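You operate a simulated robot arm through the tools that you are given. There is no shell and no other tool. Be economical: measure what you need, move in short steps, check, and stop when the job is done.

You run a simulated robot arm. Do the job below in one go: nothing can be reset, and whatever is moved stays where it is left.

## Task
Strike the heaped cup level with the bar, tip it into the cylinder and tap it four times.
Fine: bar and cup go back. Set down upright: wooden bar.

It is judged by the outcome, as a careful person would: the job done as asked, and still so three seconds after it is handed in. It fails if anything else is knocked over, pushed out of place, dropped, spilled or broken.

## Robot
A 6-joint arm with a two-finger parallel gripper, fixed in place. Base frame: the origin is at the foot of the arm, x ahead of it, y to its left, z up. Readings come in m, rad, newtons and seconds.
With the tool pointing down near the work surface it reaches from about 0.24 to 0.64 m from the base axis. Its first joint turns from -1.152 to 1.152 rad. Payload 2.7 kg.
The tool frame sits at the grasp point between the pads (the TCP): z along the fingers, y along the line on which they close. The tips reach 0.023 m beyond it. Largest opening 0.094 m; finger width 0.038, thickness 0.01; the body of the gripper, 0.054 by 0.096 m, starts 0.039 m behind the TCP.
Orientation is that of the tool frame in the base frame, as a unit quaternion [w, x, y, z]. With the fingers straight down and closing along the base's y, the tool's x points along the base's -x, its y along +y and its z along -z.

## Interface
- The arm moves only by the tool step_arm. Its argument "moves" is a list of rows, each a list of 7 numbers: the gripper command, from -1 (fully open) to 1 (shut), values between in proportion, then the shift along the tool's x, y, z in m, then the turn, a rotation vector about the tool's x, y, z in degrees. In form: [[gripper, x, y, z, wx, wy, wz], ...]. A call has 1 to 20 rows; each row shifts and turns the commanded pose from where the row before left it, along the tool's axes as they then stand. Each row takes 0.2 s and may step no farther than 0.05 m and 0.15 rad from the row before; otherwise, or with a gripper value out of range, the whole call is refused. A pose out of reach is approached as far as the arm can. The call stops where the force on the tool passes 70 N (or 10 N more than at its start, if that is more) or the arm is blocked; 0.2 s more then pass. The fingers move at their own pace (about 0.045 m/s each) and stop on an object; they squeeze with about 42 N. The grip force told is the motor's: it shows also when the fingers shut on nothing. Time passes only in rows, and 0.2 s behind the last, so rows that do not move let the fingers close. The reply holds the time, the measured pose of the TCP, the force on the tool along the base axes, the opening and the grip force, in the units named above and with some noise, with the torque about the TCP (base axes, N m) and any sound that the robot's microphone picked up, and new pictures: "pictures" is both (left out), scene, wrist or none.
- Cameras (640 x 400 px; columns grow to the right, rows downward): "scene" is fixed at [0.0749, -0.4246, 1.4278]; the picture's right is [0.82, -0.57, 0.00], its down [-0.19, -0.28, -0.94] and it looks along [0.53, 0.77, -0.34] (base axes); focal length 359 px, centre (320, 200). "wrist" rides on the gripper at [0.086, 0.016, -0.074] in the tool frame; the picture's right is [-0.18, 0.98, 0.00], its down [-0.58, -0.11, -0.81] and it looks along [-0.79, -0.15, 0.59] (tool axes); focal length 243 px, centre (320, 200). There is no depth. A picture from a camera that has moved, and an enlarged one, comes with that camera's place and axes in the base frame and with its lens.
- enlarge(camera, box): a new picture of the part [left, top, right, bottom] of that camera's present view, enlarged. It takes no simulated time.
- finish_job(): hands the job in; it is judged then, once.

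Go step by step. Nothing tells you positions but the pictures and the camera data: compare them with the known pose of the tool, close in by small moves and look again before you grip or let go. The budget is 120 turns and 200 pictures, counting those below and the enlarged ones. Unless the task says otherwise, let go and move clear before handing in, and close with one line.

The tools are called as name(argument=value, ...) on one line, values as JSON. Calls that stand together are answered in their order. step_arm: Moves the arm, as the interface text tells. Its arguments: {"type":"object","properties":{"moves":{"type":"array"},"pictures":{"type":"string","enum":["both","scene","wrist","none"]}},"required":["moves"]} The other tools are called the same way: enlarge (camera, box) takes an enlarged picture of a part of a camera's view; finish_job () hands the job in.

At the start:

```text
t: 0.0
position: [0.269, 0.1169, 1.3155]
tool_rot: [0.0, 0.0, 1.0, 0.0]
force: [0.6, -1.6, -0.4]
wrist_torque: [-0.03, 0.02, 0.02]
width: 0.0941
grasp_force: 0.0
```

scene: 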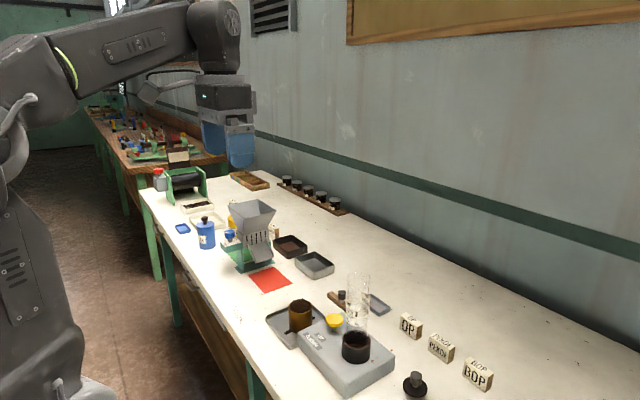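
wrist: 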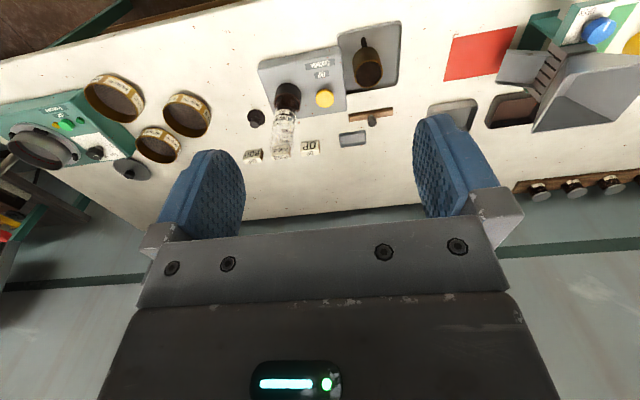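

I see a bench with a heaped dark cup on a tray, a wooden bar, a cylinder standing on a grey device and other items. I'll enlarge first to see them properly.

enlarge(camera="scene", box=[250, 260, 410, 400])

enlarge(camera="wrist", box=[230, 10, 430, 170])

```text
2.86 times, centred on (330, 330) of scene
camera zoom: at [0.0749, -0.4246, 1.4278], right [0.82, -0.57, 0.0], down [-0.19, -0.28, -0.94], along [0.53, 0.77, -0.34], focal length 1026 px, centre (291, -171)
```

zoom: 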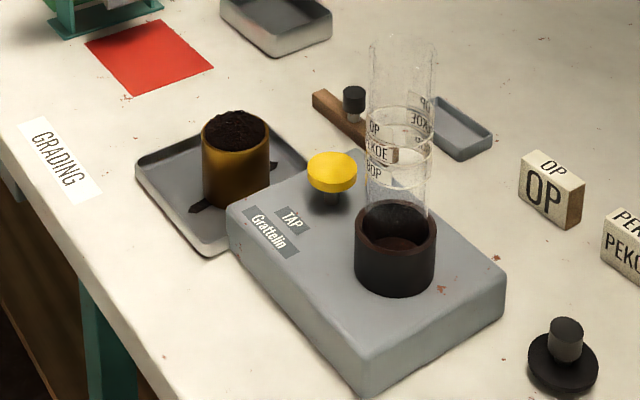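

```text
2.50 times, centred on (330, 90) of wrist
camera zoom: at [0.1828, 0.1323, 1.3912], right [0.18, 0.98, 0.0], down [0.58, -0.11, 0.81], along [0.79, -0.15, -0.59], focal length 606 px, centre (295, 475)
```

zoom: 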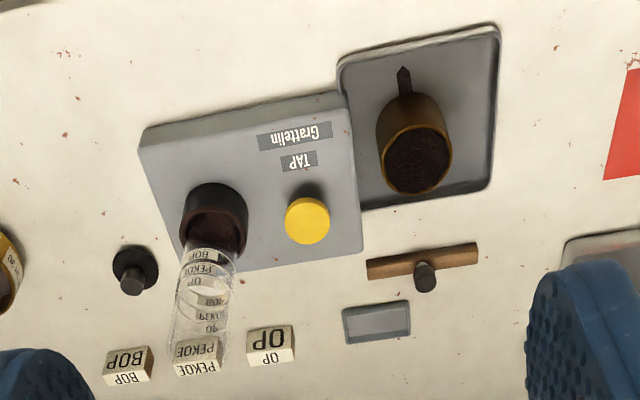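

The bar lies along y with its knob near (0.568, 0.19, top 0.889), the cup rim is near (0.439, 0.182, 0.90), the cylinder mouth near (0.462, 0.01, 1.065) and the yellow tap button near (0.467, 0.089, 0.917). I'll move over the bar and take a closer look.

step_arm(moves=[[-1, -0.0332, 0.0082, 0.0328, 0, 0, 0], [-1, -0.0332, 0.0082, 0.0328, 0, 0, 0], [-1, -0.0332, 0.0082, 0.0328, 0, 0, 0], [-1, -0.0332, 0.0082, 0.0328, 0, 0, 0], [-1, -0.0332, 0.0082, 0.0328, 0, 0, 0], [-1, -0.0332, 0.0082, 0.0328, 0, 0, 0], [-1, -0.0332, 0.0082, 0.0328, 0, 0, 0], [-1, -0.0332, 0.0082, 0.0328, 0, 0, 0], [-1, -0.0332, 0.0082, 0.0328, 0, 0, 0], [-1, 0, 0, 0, 0, 0, 0]])

```text
t: 2.2
position: [0.5694, 0.1891, 1.0191]
tool_rot: [0.001, 0.0, 1.0, 0.0]
force: [0.0, -0.6, 0.5]
wrist_torque: [-0.04, 0.0, 0.01]
width: 0.0942
grasp_force: 0.0
camera wrist: at [0.4817, 0.2055, 1.0932], right [0.18, 0.98, 0.0], down [0.58, -0.11, 0.81], along [0.79, -0.15, -0.59], focal length 243 px, centre (320, 200)
```

scene: 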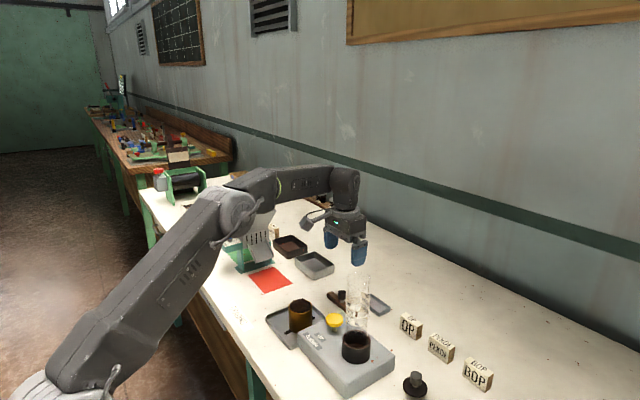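
wrist: 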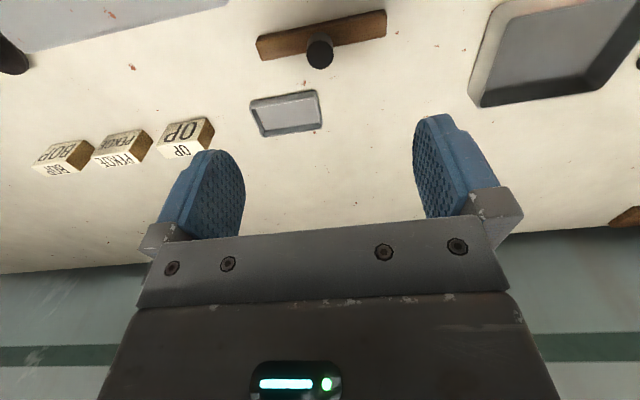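

The knob sits almost under the tool. I'll enlarge both views to read the bar's yaw and heights.

enlarge(camera="wrist", box=[240, 0, 400, 100])

enlarge(camera="scene", box=[260, 270, 400, 360])

```text
4.00 times, centred on (320, 50) of wrist
camera zoom: at [0.4817, 0.2055, 1.0932], right [0.18, 0.98, 0.0], down [0.58, -0.11, 0.81], along [0.79, -0.15, -0.59], focal length 970 px, centre (320, 800)
```

zoom: 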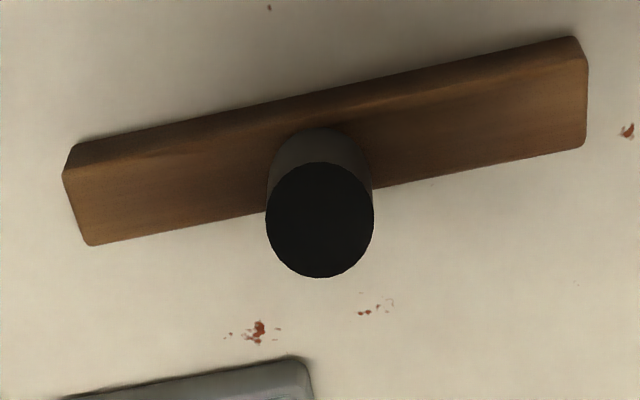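

```text
4.44 times, centred on (330, 315) of scene
camera zoom: at [0.0749, -0.4245, 1.4278], right [0.82, -0.57, 0.0], down [-0.19, -0.28, -0.94], along [0.53, 0.77, -0.34], focal length 1597 px, centre (276, -311)
```

zoom: 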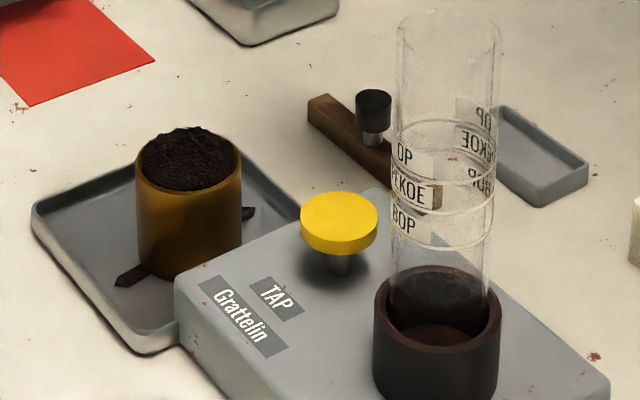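

The bar is aligned with y and centred near (0.565, 0.190), with a knob about 21 mm wide. I'll descend to just above grip height and check.

step_arm(moves=[[-0.3, 0.004, 0.0005, 0.04, 0, 0, 0], [-0.3, 0, 0, 0.04, 0, 0, 0], [-0.3, 0, 0, 0.03, 0, 0, 0], [-0.3, 0, 0, 0.01, 0, 0, 0], [-0.3, 0, 0, 0, 0, 0, 0]])

enlarge(camera="scene", box=[290, 250, 400, 320])

```text
t: 3.4
position: [0.5629, 0.1897, 0.9002]
tool_rot: [0.001, 0.0, 1.0, 0.0]
force: [0.3, 0.2, -0.4]
wrist_torque: [0.0, 0.01, -0.01]
width: 0.0612
grasp_force: 0.1
camera wrist: at [0.4767, 0.2068, 0.9743], right [0.18, 0.98, 0.0], down [0.58, -0.11, 0.81], along [0.79, -0.15, -0.59], focal length 243 px, centre (320, 200)
```

scene: 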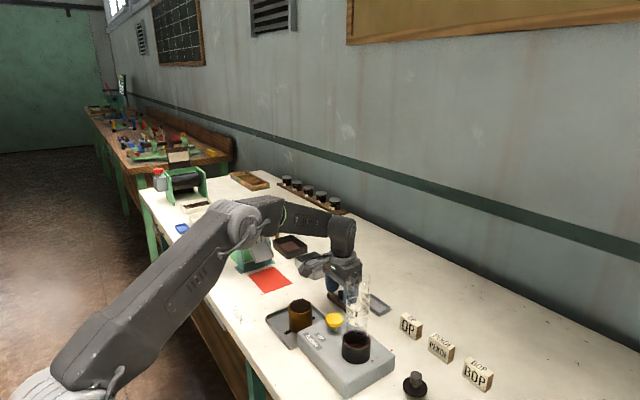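
wrist: 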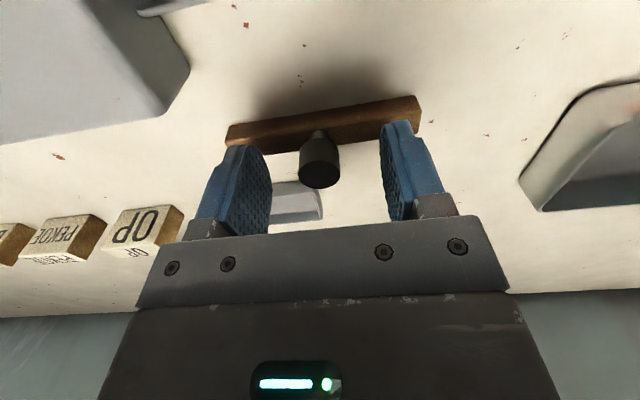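

```text
5.71 times, centred on (345, 285) of scene
camera zoom: at [0.0749, -0.4245, 1.4278], right [0.82, -0.57, 0.0], down [-0.19, -0.28, -0.94], along [0.53, 0.77, -0.34], focal length 2053 px, centre (177, -286)
```

zoom: 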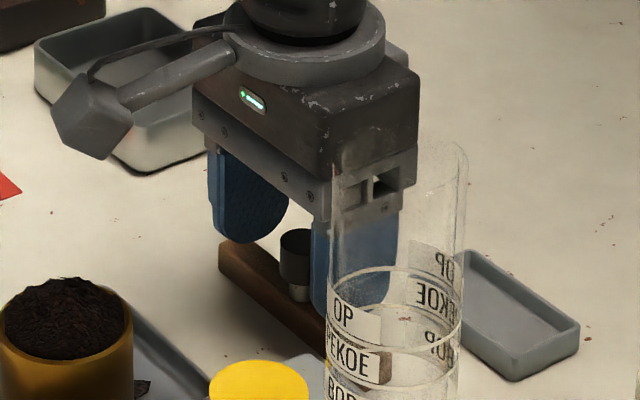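

The knob is between the fingers, about 4 mm further out in x. I'll lower 10 mm and check clearance over the bar.

step_arm(moves=[[-0.3, -0.004, 0, 0.005, 0, 0, 0], [-0.3, 0, 0, 0.005, 0, 0, 0], [-0.3, 0, 0, 0, 0, 0, 0]])

enlarge(camera="scene", box=[310, 270, 380, 320])

enlarge(camera="wrist", box=[200, 80, 440, 230])

```text
t: 4.2
position: [0.5676, 0.1905, 0.8893]
tool_rot: [0.0, 0.0, 1.0, 0.001]
force: [0.3, 0.0, 0.0]
wrist_torque: [0.0, -0.04, -0.04]
width: 0.0609
grasp_force: 0.1
camera wrist: at [0.4811, 0.2066, 0.9648], right [0.18, 0.98, 0.0], down [0.58, -0.11, 0.81], along [0.79, -0.15, -0.59], focal length 243 px, centre (320, 200)
```

scene: 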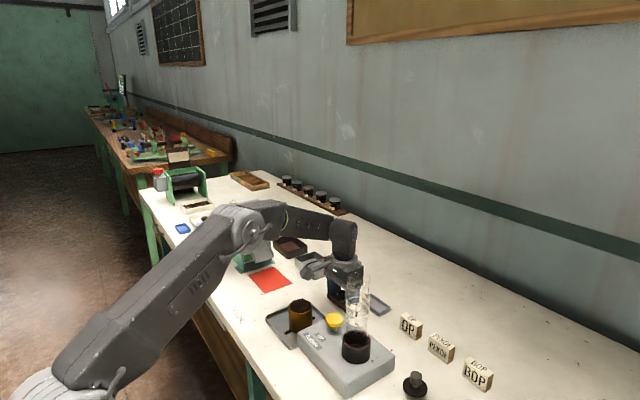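
wrist: 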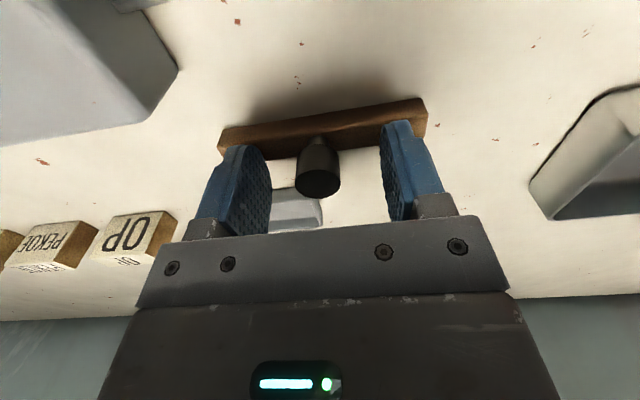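

```text
8.00 times, centred on (345, 295) of scene
camera zoom: at [0.0749, -0.4246, 1.4278], right [0.82, -0.57, 0.0], down [-0.19, -0.28, -0.94], along [0.53, 0.77, -0.34], focal length 2874 px, centre (120, -560)
```

zoom: 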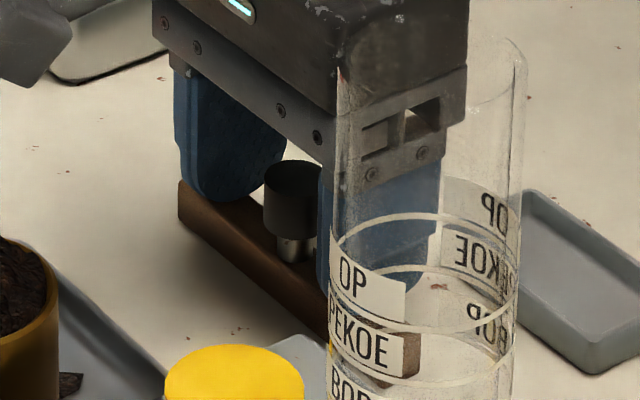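

```text
2.67 times, centred on (320, 155) of wrist
camera zoom: at [0.4811, 0.2066, 0.9648], right [0.18, 0.98, 0.0], down [0.58, -0.11, 0.81], along [0.79, -0.15, -0.59], focal length 647 px, centre (320, 320)
```

zoom: 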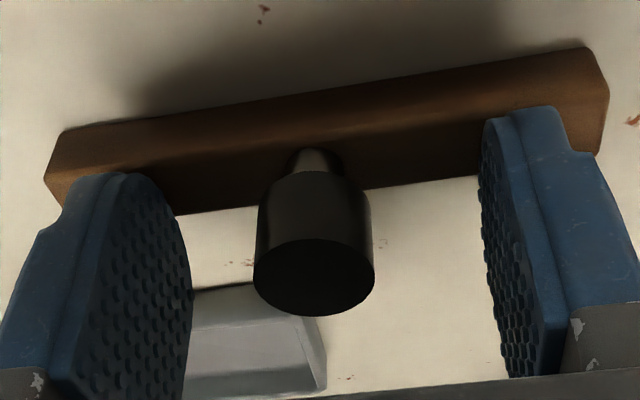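

The fingers straddle the knob just above the bar. I'll shift 1.5 mm toward -y to centre on it, then close.

step_arm(moves=[[-0.3, 0, -0.0015, 0, 0, 0, 0], [0.3, 0, 0, 0, 0, 0, 0], [1, 0, 0, 0, 0, 0, 0], [1, 0, 0, 0, 0, 0, 0], [1, 0, 0, 0, 0, 0, 0], [1, 0, 0, 0, 0, 0, 0]])

enlarge(camera="scene", box=[310, 270, 380, 320])

```text
t: 5.6
position: [0.568, 0.1899, 0.8923]
tool_rot: [0.0, 0.001, 1.0, 0.0]
force: [0.3, 0.3, 0.9]
wrist_torque: [0.07, 0.02, 0.0]
width: 0.0198
grasp_force: 41.9
camera wrist: at [0.4816, 0.2053, 0.9654], right [0.18, 0.98, 0.0], down [0.58, -0.11, 0.81], along [0.79, -0.15, -0.59], focal length 243 px, centre (320, 200)
```

scene: 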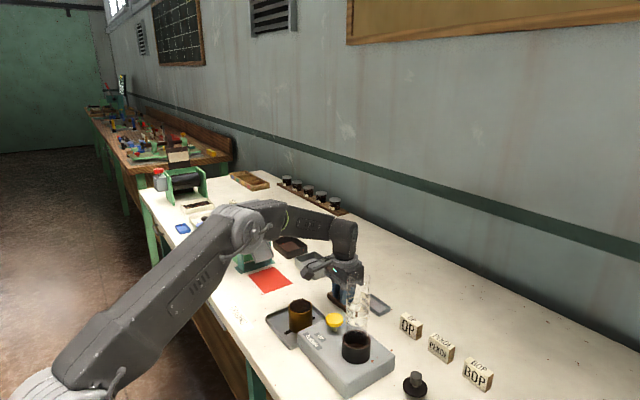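
wrist: 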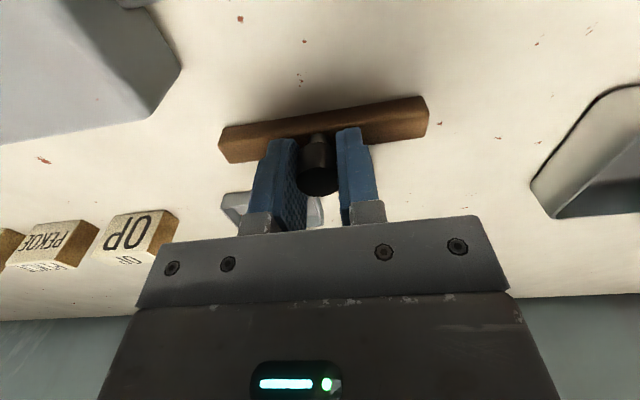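

```text
8.00 times, centred on (345, 295) of scene
camera zoom: at [0.0749, -0.4246, 1.4278], right [0.82, -0.57, 0.0], down [-0.19, -0.28, -0.94], along [0.53, 0.77, -0.34], focal length 2874 px, centre (120, -560)
```

zoom: 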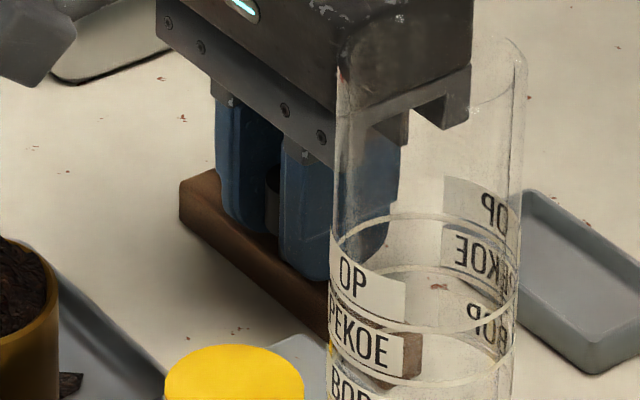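

The bar is held, with a gap of 19.8 mm between the fingers. I'll lift it 80 mm and bring it to the far side of the cup to compare heights.

step_arm(moves=[[1, 0, 0, -0.02, 0, 0, 0], [1, 0, 0, -0.03, 0, 0, 0], [1, 0, 0, -0.03, 0, 0, 0], [1, 0.034, -0.004, 0, 0, 0, 0], [1, 0.034, -0.004, 0, 0, 0, 0], [1, 0, 0, 0, 0, 0, 0]])

enlarge(camera="scene", box=[265, 240, 375, 340])

enlarge(camera="wrist", box=[200, 0, 460, 200])

```text
t: 7.0
position: [0.5009, 0.1814, 0.9693]
tool_rot: [0.0, 0.0, 1.0, 0.0]
force: [1.1, -1.0, -0.1]
wrist_torque: [0.0, -0.01, 0.01]
width: 0.0197
grasp_force: 41.9
camera wrist: at [0.4145, 0.1966, 1.0446], right [0.18, 0.98, 0.0], down [0.58, -0.11, 0.81], along [0.79, -0.15, -0.59], focal length 243 px, centre (320, 200)
```

scene: 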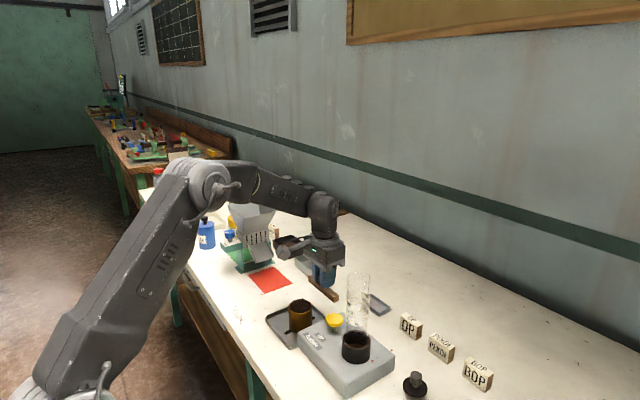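
wrist: 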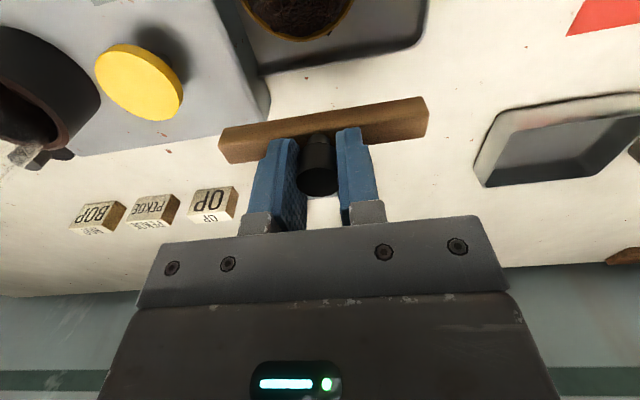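

```text
4.00 times, centred on (320, 290) of scene
camera zoom: at [0.0749, -0.4246, 1.4278], right [0.82, -0.57, 0.0], down [-0.19, -0.28, -0.94], along [0.53, 0.77, -0.34], focal length 1437 px, centre (320, -160)
```

zoom: 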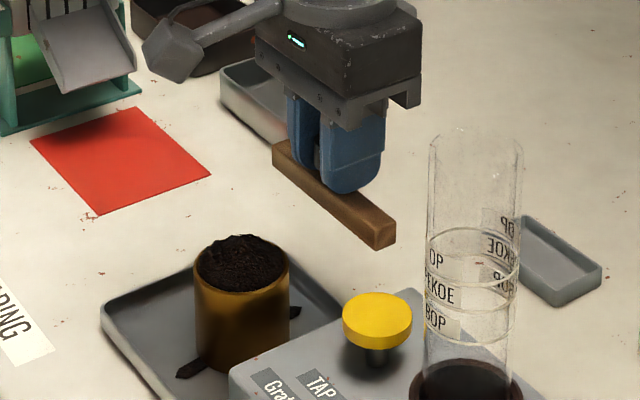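

```text
2.00 times, centred on (330, 100) of wrist
camera zoom: at [0.4145, 0.1966, 1.0446], right [0.18, 0.98, 0.0], down [0.58, -0.11, 0.81], along [0.79, -0.15, -0.59], focal length 485 px, centre (300, 400)
```

zoom: 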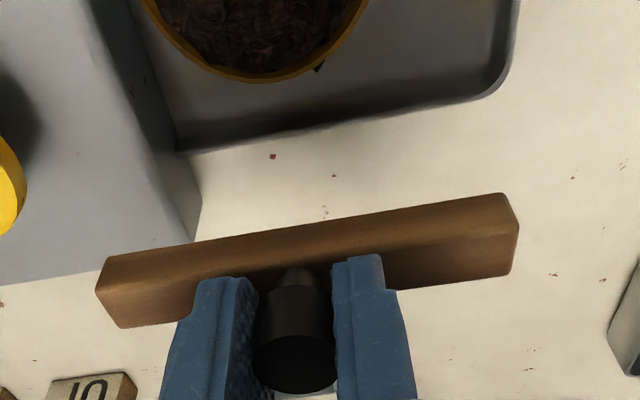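

The bar is level in the grip. I'll bring it over the far edge of the rim only and then feel for the rim by touch.

step_arm(moves=[[1, 0.015, 0, 0.007, 0, 0, 0], [1, 0.015, 0, 0.007, 0, 0, 0], [1, 0, 0, 0, 0, 0, 0]], pictures="none")

enlarge(camera="scene", box=[265, 270, 345, 330])

enlarge(camera="wrist", box=[200, 0, 460, 200])

```text
t: 7.8
position: [0.4716, 0.1822, 0.9574]
tool_rot: [0.0, 0.0, 1.0, 0.001]
force: [0.3, -0.5, -0.9]
wrist_torque: [0.0, 0.0, -0.02]
width: 0.0195
grasp_force: 42.6
```

```text
6.67 times, centred on (305, 300) of scene
camera zoom: at [0.0749, -0.4245, 1.4278], right [0.82, -0.57, 0.0], down [-0.19, -0.28, -0.94], along [0.53, 0.77, -0.34], focal length 2395 px, centre (420, -467)
```

zoom: 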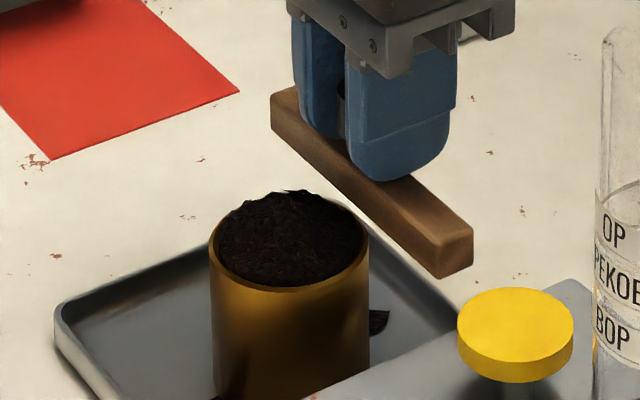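

```text
2.00 times, centred on (330, 100) of wrist
camera zoom: at [0.3848, 0.1984, 1.0316], right [0.18, 0.98, 0.0], down [0.58, -0.11, 0.81], along [0.79, -0.15, -0.59], focal length 485 px, centre (300, 400)
```

zoom: 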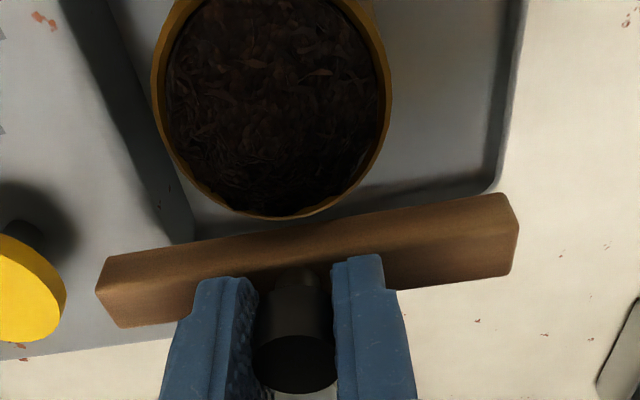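

The bar's front edge overlaps the rim edge by a few millimetres. I'll descend slowly and watch the force.

step_arm(moves=[[1, 0, 0, 0.004, 0, 0, 0], [1, 0, 0, 0.004, 0, 0, 0], [1, 0, 0, 0, 0, 0, 0]], pictures="none")

enlarge(camera="scene", box=[265, 270, 345, 330])

```text
t: 8.6
position: [0.4716, 0.1802, 0.9511]
tool_rot: [0.002, -0.001, 1.0, 0.001]
force: [0.1, 1.2, 12.6]
wrist_torque: [-0.03, 0.17, -0.01]
width: 0.0196
grasp_force: 41.6
```

```text
6.67 times, centred on (305, 300) of scene
camera zoom: at [0.0747, -0.4246, 1.4278], right [0.82, -0.57, 0.0], down [-0.19, -0.28, -0.94], along [0.53, 0.77, -0.34], focal length 2395 px, centre (420, -467)
```

zoom: 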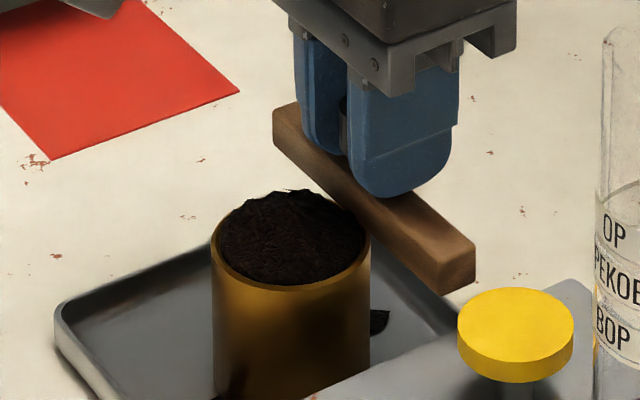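

Contact with the rim came earlier than I expected, at 12.6 N. I'll back off in small steps until the force just vanishes.

step_arm(moves=[[1, 0, 0, -0.001, 0, 0, 0], [1, 0, 0, 0, 0, 0, 0]], pictures="none")

```text
t: 9.2
position: [0.4702, 0.1817, 0.9517]
tool_rot: [0.001, -0.001, 1.0, 0.0]
force: [3.6, 0.5, 9.0]
wrist_torque: [0.01, -0.05, 0.03]
width: 0.0198
grasp_force: 42.0
```

step_arm(moves=[[1, 0, 0, -0.001, 0, 0, 0], [1, 0, 0, 0, 0, 0, 0]], pictures="none")

```text
t: 9.8
position: [0.4701, 0.1821, 0.9513]
tool_rot: [-0.001, -0.001, 1.0, 0.0]
force: [1.6, -0.7, 2.5]
wrist_torque: [0.0, -0.01, -0.01]
width: 0.0195
grasp_force: 42.0
```

Force is down to 2.5 N, so the bar just rests on the rim. I'll ease up 0.3 mm and start sweeping toward -x over the tray.

step_arm(moves=[[1, 0.001, 0, -0.0003, 0, 0, 0], [1, 0.004, 0, 0, 0, 0, 0], [1, 0.004, 0, 0, 0, 0, 0], [1, 0.004, 0, 0, 0, 0, 0], [1, 0.004, 0, 0, 0, 0, 0], [1, 0, 0, 0, 0, 0, 0]], pictures="none")

enlarge(camera="scene", box=[265, 270, 345, 330])

```text
t: 11.2
position: [0.4536, 0.182, 0.9505]
tool_rot: [-0.001, 0.0, 1.0, 0.0]
force: [0.1, 0.7, 0.0]
wrist_torque: [0.02, 0.01, 0.02]
width: 0.0194
grasp_force: 42.0
```

```text
6.67 times, centred on (305, 300) of scene
camera zoom: at [0.0749, -0.4245, 1.4278], right [0.82, -0.57, 0.0], down [-0.19, -0.28, -0.94], along [0.53, 0.77, -0.34], focal length 2395 px, centre (420, -467)
```

zoom: 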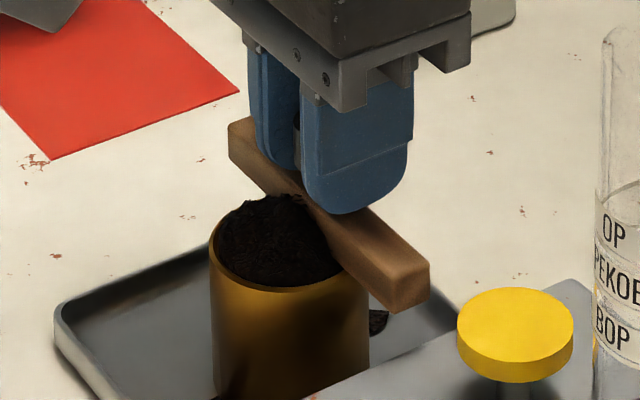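

The bar is riding over the rim and shearing the heap, and the cup hasn't moved. I'll carry on with the sweep.

step_arm(moves=[[1, 0.004, 0, 0, 0, 0, 0], [1, 0.004, 0, 0, 0, 0, 0], [1, 0.004, 0, 0, 0, 0, 0], [1, 0.004, 0, 0, 0, 0, 0], [1, 0.004, 0, 0, 0, 0, 0], [1, 0.004, 0, 0, 0, 0, 0], [1, 0, 0, 0, 0, 0, 0]], pictures="none")

enlarge(camera="scene", box=[265, 270, 345, 330])

```text
t: 12.8
position: [0.4287, 0.18, 0.9518]
tool_rot: [-0.001, 0.0, 1.0, 0.0]
force: [0.3, 0.2, -1.0]
wrist_torque: [-0.01, 0.01, 0.06]
width: 0.0193
grasp_force: 41.7
```

```text
6.67 times, centred on (305, 300) of scene
camera zoom: at [0.0749, -0.4245, 1.4278], right [0.82, -0.57, 0.0], down [-0.19, -0.28, -0.94], along [0.53, 0.77, -0.34], focal length 2395 px, centre (420, -467)
```

zoom: 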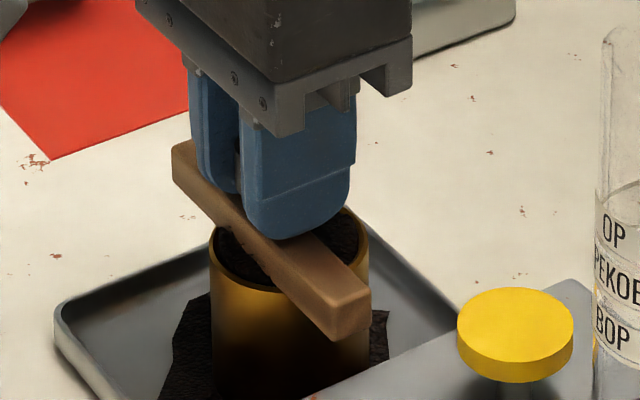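

The heap is coming off into the tray as intended. I'll complete the sweep clear of the near edge.

step_arm(moves=[[1, 0.004, 0, 0, 0, 0, 0], [1, 0.004, 0, 0, 0, 0, 0], [1, 0.004, 0, 0, 0, 0, 0], [1, 0.004, 0, 0, 0, 0, 0], [1, 0.004, 0, 0, 0, 0, 0], [1, 0.004, 0, 0, 0, 0, 0], [1, 0.004, 0, 0, 0, 0, 0], [1, 0.004, 0, 0, 0, 0, 0], [1, 0.004, 0, 0, 0, 0, 0], [1, 0.004, 0, 0, 0, 0, 0], [1, 0.004, 0, 0, 0, 0, 0], [1, 0, 0, 0, 0, 0, 0]], pictures="none")

enlarge(camera="scene", box=[255, 270, 335, 330])

```text
t: 15.4
position: [0.3858, 0.1802, 0.9522]
tool_rot: [-0.001, 0.0, 1.0, 0.0]
force: [0.2, -0.9, -0.7]
wrist_torque: [0.02, 0.0, 0.04]
width: 0.0198
grasp_force: 42.1
```

```text
6.67 times, centred on (295, 300) of scene
camera zoom: at [0.0749, -0.4245, 1.4278], right [0.82, -0.57, 0.0], down [-0.19, -0.28, -0.94], along [0.53, 0.77, -0.34], focal length 2395 px, centre (487, -467)
```

zoom: 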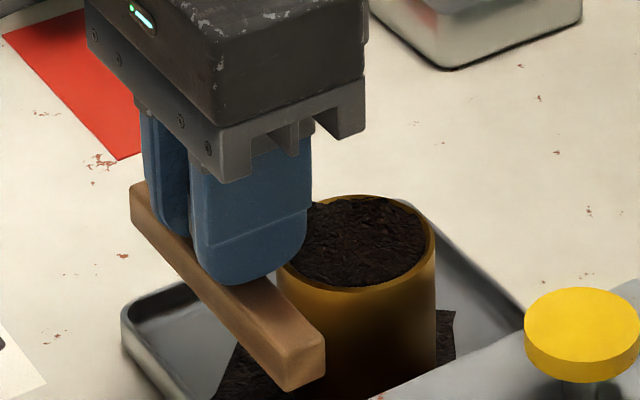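

The cup is struck level. I'll lift the bar and retrace to its original place, stopping 15 mm above the table.

step_arm(moves=[[1, 0, 0, -0.02, 0, 0, 0], [1, 0, 0, -0.02, 0, 0, 0], [1, -0.0366, 0.0016, 0, 0, 0, 0], [1, -0.0366, 0.0016, 0, 0, 0, 0], [1, -0.0366, 0.0016, 0, 0, 0, 0], [1, -0.0366, 0.0016, 0, 0, 0, 0], [1, -0.0366, 0.0016, 0, 0, 0, 0], [1, 0, 0, 0.03, 0, 0, 0], [1, 0, 0, 0.03, 0, 0, 0], [1, 0, 0, 0.025, 0, 0, 0], [1, 0, 0, 0, 0, 0, 0]])

enlarge(camera="scene", box=[255, 260, 385, 340])

```text
t: 17.8
position: [0.5685, 0.1895, 0.9086]
tool_rot: [0.0, 0.0, 1.0, 0.0]
force: [0.3, -0.1, -0.6]
wrist_torque: [0.0, 0.01, 0.01]
width: 0.0196
grasp_force: 42.4
camera wrist: at [0.4822, 0.2058, 0.9829], right [0.18, 0.98, 0.0], down [0.58, -0.11, 0.81], along [0.79, -0.15, -0.59], focal length 243 px, centre (320, 200)
```

scene: 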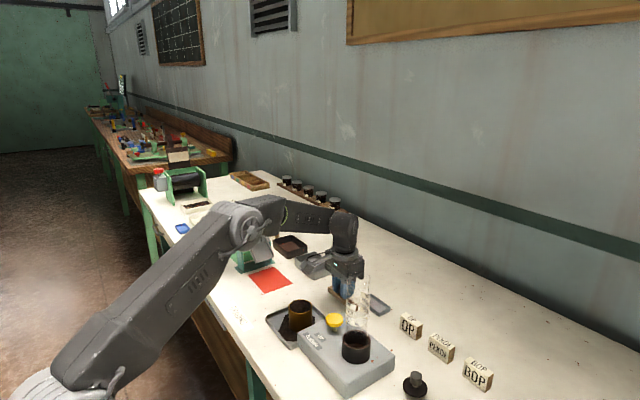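
wrist: 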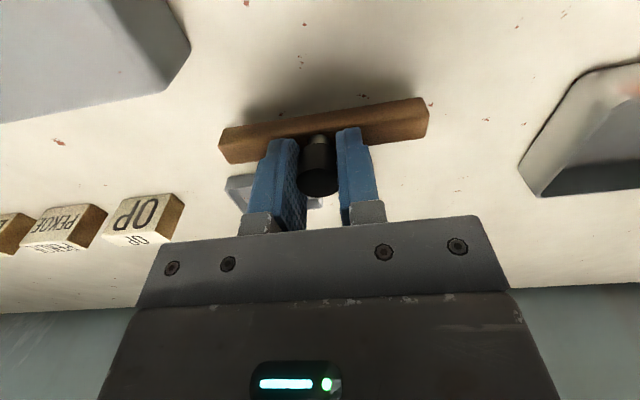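

```text
4.92 times, centred on (320, 300) of scene
camera zoom: at [0.0749, -0.4245, 1.4278], right [0.82, -0.57, 0.0], down [-0.19, -0.28, -0.94], along [0.53, 0.77, -0.34], focal length 1769 px, centre (320, -292)
```

zoom: 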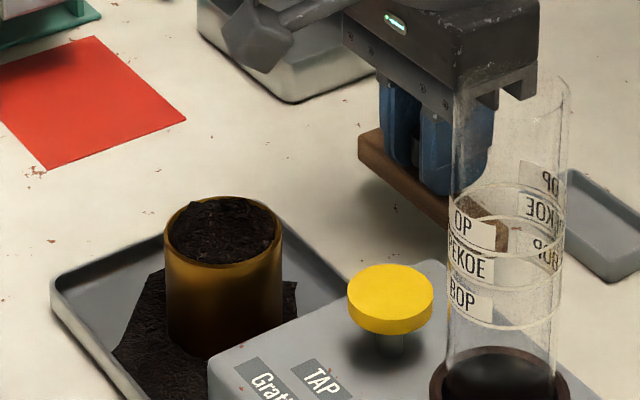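

The bar is back over its place, so I'll lower it to the table and read the force.

step_arm(moves=[[1, 0, 0, 0.008, 0, 0, 0], [1, 0, 0, 0.005, 0, 0, 0], [1, 0, 0, 0.0015, 0, 0, 0], [1, 0, 0, 0, 0, 0, 0]], pictures="none")

```text
t: 18.8
position: [0.5686, 0.1894, 0.8928]
tool_rot: [-0.001, 0.0, 1.0, -0.001]
force: [-0.4, -0.3, 0.0]
wrist_torque: [-0.01, 0.0, 0.05]
width: 0.0198
grasp_force: 42.2
```

step_arm(moves=[[1, 0, 0, 0.0008, 0, 0, 0], [1, 0, 0, 0, 0, 0, 0]], pictures="none")

enlarge(camera="scene", box=[310, 270, 380, 320])

```text
t: 19.4
position: [0.5684, 0.1892, 0.8922]
tool_rot: [0.0, 0.0, 1.0, 0.0]
force: [0.8, -0.5, -0.8]
wrist_torque: [0.01, 0.01, 0.01]
width: 0.0195
grasp_force: 42.2
```

```text
8.00 times, centred on (345, 295) of scene
camera zoom: at [0.0749, -0.4245, 1.4278], right [0.82, -0.57, 0.0], down [-0.19, -0.28, -0.94], along [0.53, 0.77, -0.34], focal length 2874 px, centre (120, -560)
```

zoom: 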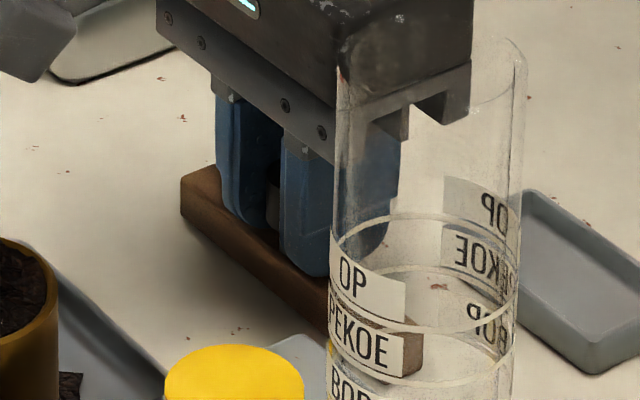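

It still hangs a millimetre or so above the table, because the bar slid up slightly in the grip. I'll lower more until there's contact.

step_arm(moves=[[1, 0, 0, 0.001, 0, 0, 0], [1, 0, 0, 0, 0, 0, 0]], pictures="none")

```text
t: 20.0
position: [0.5691, 0.1882, 0.89]
tool_rot: [0.0, 0.0, 1.0, 0.0]
force: [0.0, -0.8, 0.3]
wrist_torque: [0.1, -0.01, -0.01]
width: 0.0197
grasp_force: 41.7
```

step_arm(moves=[[1, 0, 0, 0.0008, 0, 0, 0], [1, 0, 0, 0, 0, 0, 0]], pictures="none")

enlarge(camera="scene", box=[310, 270, 380, 320])

```text
t: 20.6
position: [0.5674, 0.1897, 0.8903]
tool_rot: [0.0, -0.001, 1.0, 0.001]
force: [-0.4, 1.2, 8.6]
wrist_torque: [-0.12, 0.09, 0.03]
width: 0.0198
grasp_force: 42.1
```

```text
8.00 times, centred on (345, 295) of scene
camera zoom: at [0.0747, -0.4246, 1.4278], right [0.82, -0.57, 0.0], down [-0.19, -0.28, -0.94], along [0.53, 0.77, -0.34], focal length 2874 px, centre (120, -560)
```

zoom: 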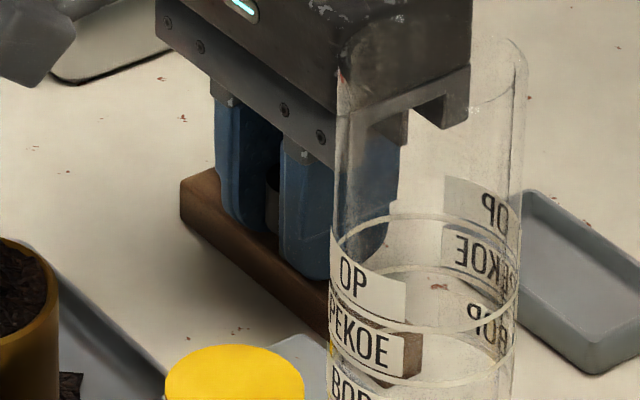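

The bar is on the table. I'll ease the pressure, open and rise clear.

step_arm(moves=[[1, 0, 0, -0.0006, 0, 0, 0], [0.3, 0, 0, 0, 0, 0, 0], [-0.2, 0, 0, 0, 0, 0, 0], [-0.3, 0, 0, 0, 0, 0, 0], [-0.3, 0, 0, 0, 0, 0, 0], [-0.3, 0, 0, -0.01, 0, 0, 0], [-0.3, 0, 0, -0.03, 0, 0, 0], [-0.3, 0, 0, -0.045, 0, 0, 0], [-0.3, 0, 0, -0.045, 0, 0, 0], [-0.3, 0, 0, 0, 0, 0, 0]])

enlarge(camera="scene", box=[260, 270, 400, 360])

```text
t: 22.8
position: [0.5699, 0.1874, 1.0228]
tool_rot: [0.0, 0.0, 1.0, 0.0]
force: [1.0, 0.9, -0.6]
wrist_torque: [0.03, 0.01, 0.01]
width: 0.0612
grasp_force: 0.1
camera wrist: at [0.4829, 0.2033, 1.0972], right [0.18, 0.98, 0.0], down [0.58, -0.11, 0.81], along [0.79, -0.15, -0.59], focal length 243 px, centre (320, 200)
```

scene: 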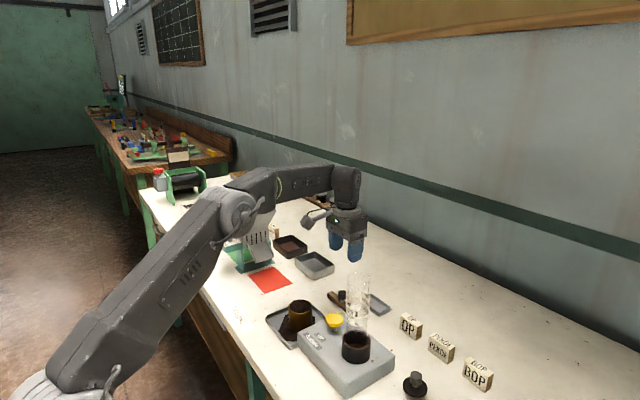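
wrist: 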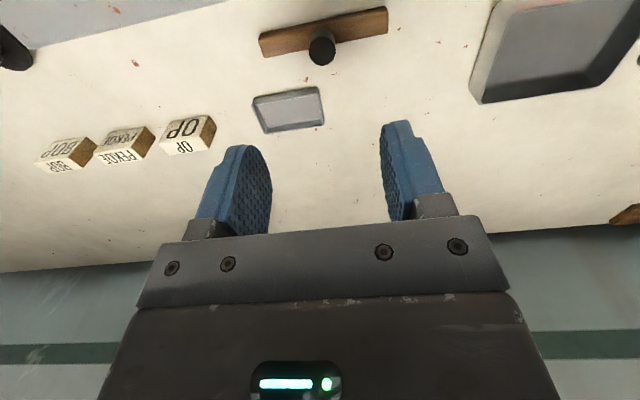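

```text
4.44 times, centred on (330, 315) of scene
camera zoom: at [0.0749, -0.4246, 1.4278], right [0.82, -0.57, 0.0], down [-0.19, -0.28, -0.94], along [0.53, 0.77, -0.34], focal length 1597 px, centre (276, -311)
```

zoom: 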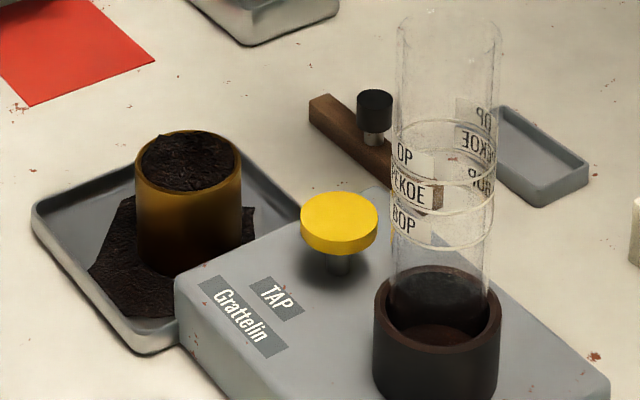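

The bar is back in its place, standing upright. To pour I'll hold the cup from the side at a shallow angle, camera uppermost, so first I'll roll the tool about its axis by -180° while rising.

step_arm(moves=[[-1, 0, 0, -0.004, 0, 0, -8.5], [-1, 0, 0, -0.004, 0, 0, -8.5], [-1, 0, 0, -0.004, 0, 0, -8.5], [-1, 0, 0, -0.004, 0, 0, -8.5], [-1, 0, 0, -0.004, 0, 0, -8.5], [-1, 0, 0, -0.004, 0, 0, -8.5], [-1, 0, 0, -0.004, 0, 0, -8.5], [-1, 0, 0, -0.004, 0, 0, -8.5], [-1, 0, 0, -0.004, 0, 0, -8.5], [-1, 0, 0, -0.004, 0, 0, -8.5], [-1, 0, 0, -0.004, 0, 0, -8.5], [-1, 0, 0, -0.004, 0, 0, -8.5], [-1, 0, 0, -0.004, 0, 0, -8.5], [-1, 0, 0, -0.004, 0, 0, -8.5], [-1, 0, 0, -0.004, 0, 0, -8.5], [-1, 0, 0, -0.004, 0, 0, -8.5], [-1, 0, 0, -0.004, 0, 0, -8.5], [-1, 0, 0, -0.004, 0, 0, -8.5], [-1, 0, 0, -0.004, 0, 0, -8.5], [-1, 0, 0, -0.004, 0, 0, -8.5]], pictures="scene")

```text
t: 27.0
position: [0.5693, 0.1891, 1.1005]
tool_rot: [0.0, 0.996, -0.085, 0.0]
force: [0.4, 0.1, -1.0]
wrist_torque: [0.0, 0.0, 0.0]
width: 0.0938
grasp_force: 0.0
```

scene: 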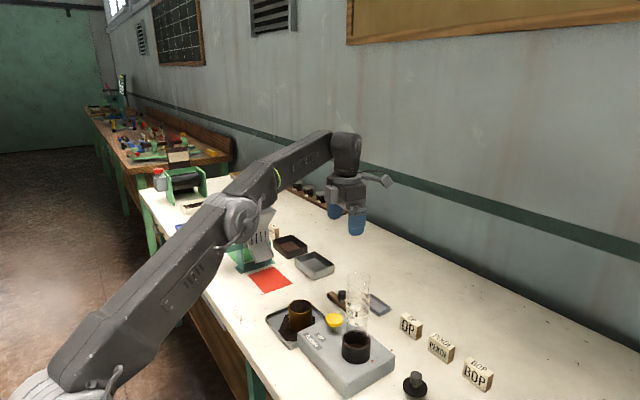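

The roll works. I'll finish the last 10° and then pitch the tool so the fingers point forward, about 30° below horizontal.

step_arm(moves=[[-1, 0, 0, 0, 0, 0, -5], [-1, 0, 0, 0, 0, 0, -4.9], [-1, 0, 0, 0, 0, 7.5, 0], [-1, 0, 0, 0, 0, 7.5, 0], [-1, 0, 0, 0, 0, 7.5, 0], [-1, 0, 0, 0, 0, 7.5, 0], [-1, 0, 0, 0, 0, 7.5, 0], [-1, 0, 0, 0, 0, 7.5, 0], [-1, 0, 0, 0, 0, 7.5, 0], [-1, 0, 0, 0, 0, 7.5, 0], [-1, 0, 0, 0, 0, 0, 0]])

```text
t: 29.4
position: [0.5684, 0.189, 1.1004]
tool_rot: [0.0, 0.866, 0.0, 0.5]
force: [0.2, 0.3, 0.2]
wrist_torque: [0.01, 0.0, -0.01]
width: 0.094
grasp_force: 0.0
camera wrist: at [0.5465, 0.1723, 1.2122], right [-0.09, -0.98, -0.16], down [-0.99, 0.11, -0.1], along [0.12, 0.15, -0.98], focal length 243 px, centre (320, 200)
```

scene: 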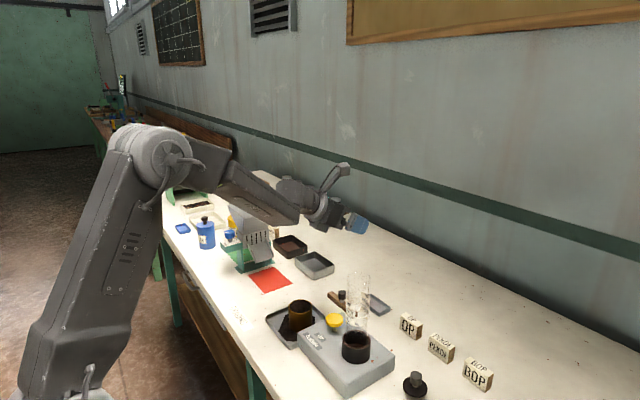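
wrist: 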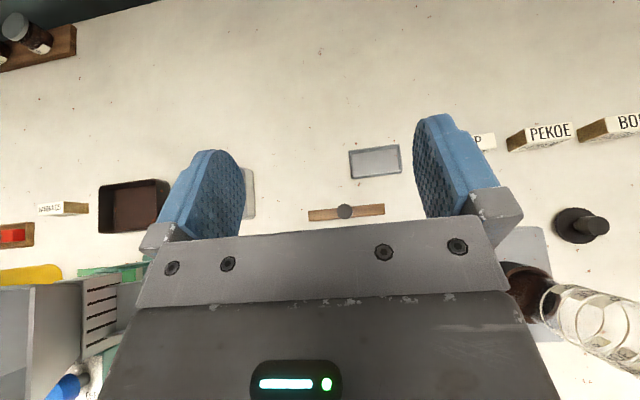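

The orientation is as planned. I'll now move back and down to a standoff in front of the cup.

step_arm(moves=[[-1, -0.0345, 0.0013, -0.0262, 0, 0, 0], [-1, -0.0345, 0.0013, -0.0262, 0, 0, 0], [-1, -0.0345, 0.0013, -0.0262, 0, 0, 0], [-1, -0.0345, 0.0013, -0.0262, 0, 0, 0], [-1, -0.0345, 0.0013, -0.0262, 0, 0, 0], [-1, -0.0345, 0.0013, -0.0262, 0, 0, 0], [-1, 0, 0, 0, 0, 0, 0]])

```text
t: 31.0
position: [0.3425, 0.1915, 1.0026]
tool_rot: [0.001, 0.866, -0.001, 0.5]
force: [-0.5, -0.1, 0.5]
wrist_torque: [-0.01, 0.01, -0.01]
width: 0.0942
grasp_force: 0.1
out of reach, approached as far as the arm can: row 6
camera wrist: at [0.321, 0.1756, 1.1141], right [-0.09, -0.98, -0.16], down [-0.99, 0.11, -0.1], along [0.12, 0.15, -0.98], focal length 243 px, centre (320, 200)
```

scene: 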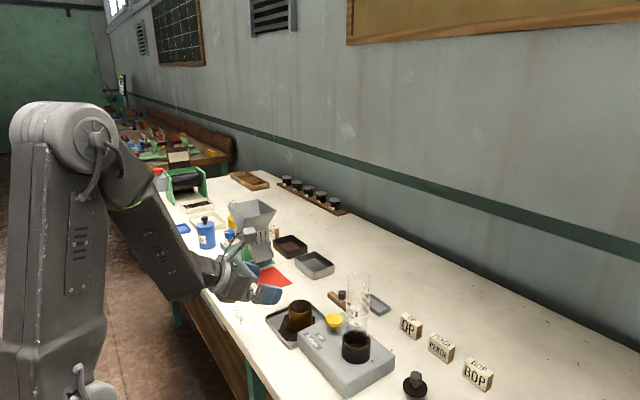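
wrist: 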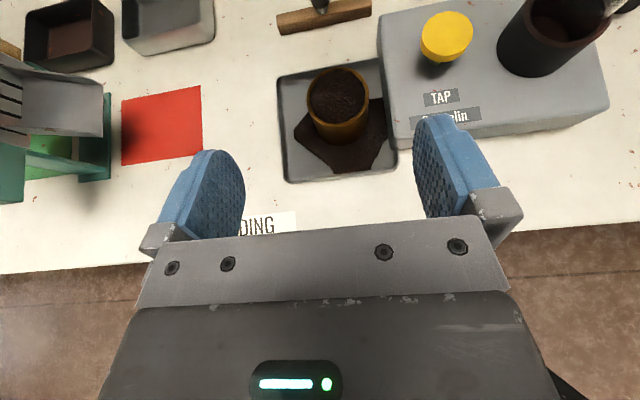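

The standoff is slightly at the edge of reach and the tapper's side is close to the cup's -y side. I'll yaw the approach by -20° so the gripper body stays on the open +y side, then come lower.

step_arm(moves=[[-0.49, 0, 0, 0, -5.77, 0, 3.33], [-0.49, 0, 0, 0, -5.77, 0, 3.33], [-0.49, 0, 0, 0, -5.77, 0, 3.33], [-0.49, -0.0158, -0.0112, 0.0152, 0, 0, 0], [-0.49, -0.0158, -0.0112, 0.0152, 0, 0, 0], [-0.49, 0, 0, 0, 0, 0, 0]])

```text
t: 32.4
position: [0.3587, 0.2096, 0.9572]
tool_rot: [0.088, 0.853, -0.152, 0.492]
force: [-0.4, 0.5, 0.1]
wrist_torque: [0.03, -0.03, 0.0]
width: 0.0702
grasp_force: 0.1
camera wrist: at [0.3336, 0.2012, 1.0693], right [-0.42, -0.89, -0.16], down [-0.89, 0.44, -0.1], along [0.16, 0.1, -0.98], focal length 243 px, centre (320, 200)
```

scene: 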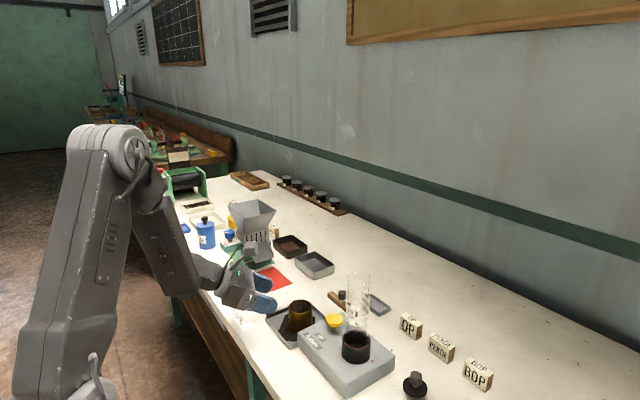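
wrist: 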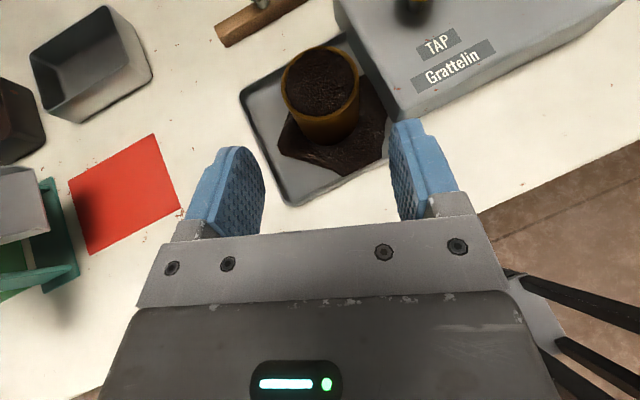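

The pose is good, and the cup rim works out at (0.437, 0.18). I'll lower to the start of the approach line and check.

step_arm(moves=[[-0.49, -0.0108, 0, 0.0094, 0, 0, 0], [-0.49, -0.0107, 0, 0.0093, 0, 0, 0], [-0.49, 0, 0, 0, 0, 0, 0]], pictures="wrist")

enlarge(camera="scene", box=[205, 240, 365, 360])

```text
t: 33.2
position: [0.3626, 0.2071, 0.9292]
tool_rot: [0.088, 0.853, -0.152, 0.492]
force: [-0.2, 0.6, 0.1]
wrist_torque: [0.0, 0.03, -0.01]
width: 0.0702
grasp_force: 0.0
camera wrist: at [0.338, 0.1987, 1.041], right [-0.42, -0.89, -0.16], down [-0.89, 0.44, -0.1], along [0.16, 0.1, -0.98], focal length 243 px, centre (320, 200)
```

wrist: 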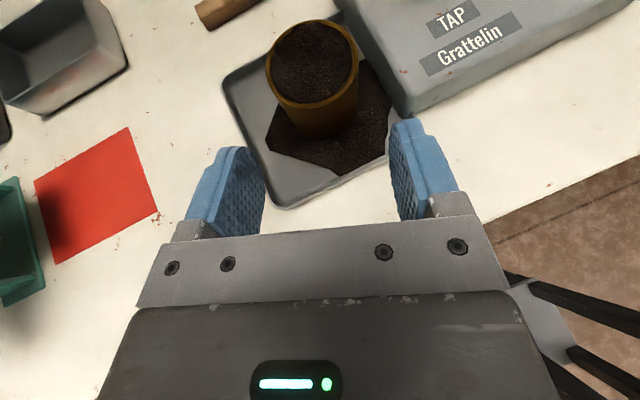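

```text
3.33 times, centred on (285, 300) of scene
camera zoom: at [0.0749, -0.4245, 1.4278], right [0.82, -0.57, 0.0], down [-0.19, -0.28, -0.94], along [0.53, 0.77, -0.34], focal length 1198 px, centre (437, -133)
```

zoom: 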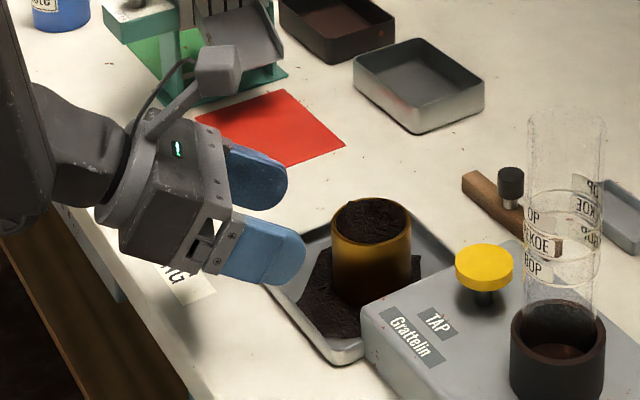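

The alignment looks right. I'll advance along the finger direction in two stages.

step_arm(moves=[[-0.49, 0, 0, 0.02, 0, 0, 0], [-0.49, 0, 0, 0.02, 0, 0, 0], [-0.49, 0, 0, 0.015, 0, 0, 0], [-0.49, 0, 0, 0, 0, 0, 0]], pictures="wrist")

enlarge(camera="scene", box=[245, 260, 345, 350])

```text
t: 34.2
position: [0.4083, 0.191, 0.9033]
tool_rot: [0.087, 0.853, -0.151, 0.492]
force: [-0.1, -0.9, 0.3]
wrist_torque: [-0.07, -0.01, 0.01]
width: 0.0703
grasp_force: 0.1
camera wrist: at [0.384, 0.1826, 1.0147], right [-0.42, -0.89, -0.16], down [-0.89, 0.44, -0.1], along [0.16, 0.1, -0.98], focal length 243 px, centre (320, 200)
```

wrist: 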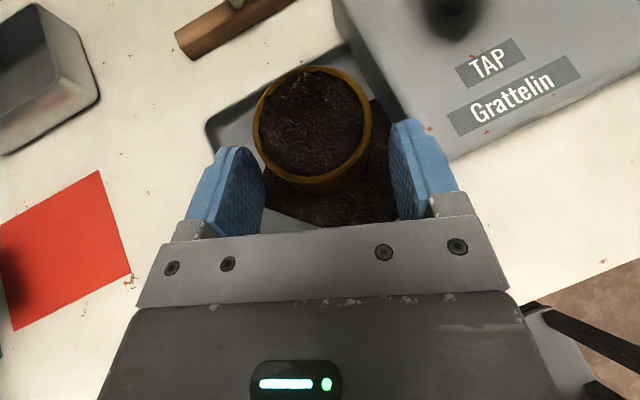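

```text
4.44 times, centred on (295, 305) of scene
camera zoom: at [0.0749, -0.4246, 1.4278], right [0.82, -0.57, 0.0], down [-0.19, -0.28, -0.94], along [0.53, 0.77, -0.34], focal length 1597 px, centre (431, -267)
```

zoom: 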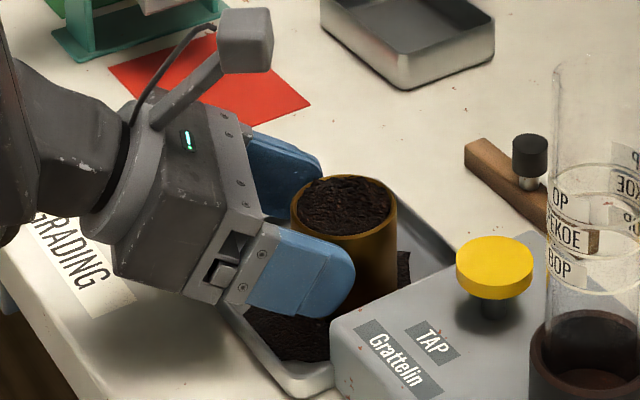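

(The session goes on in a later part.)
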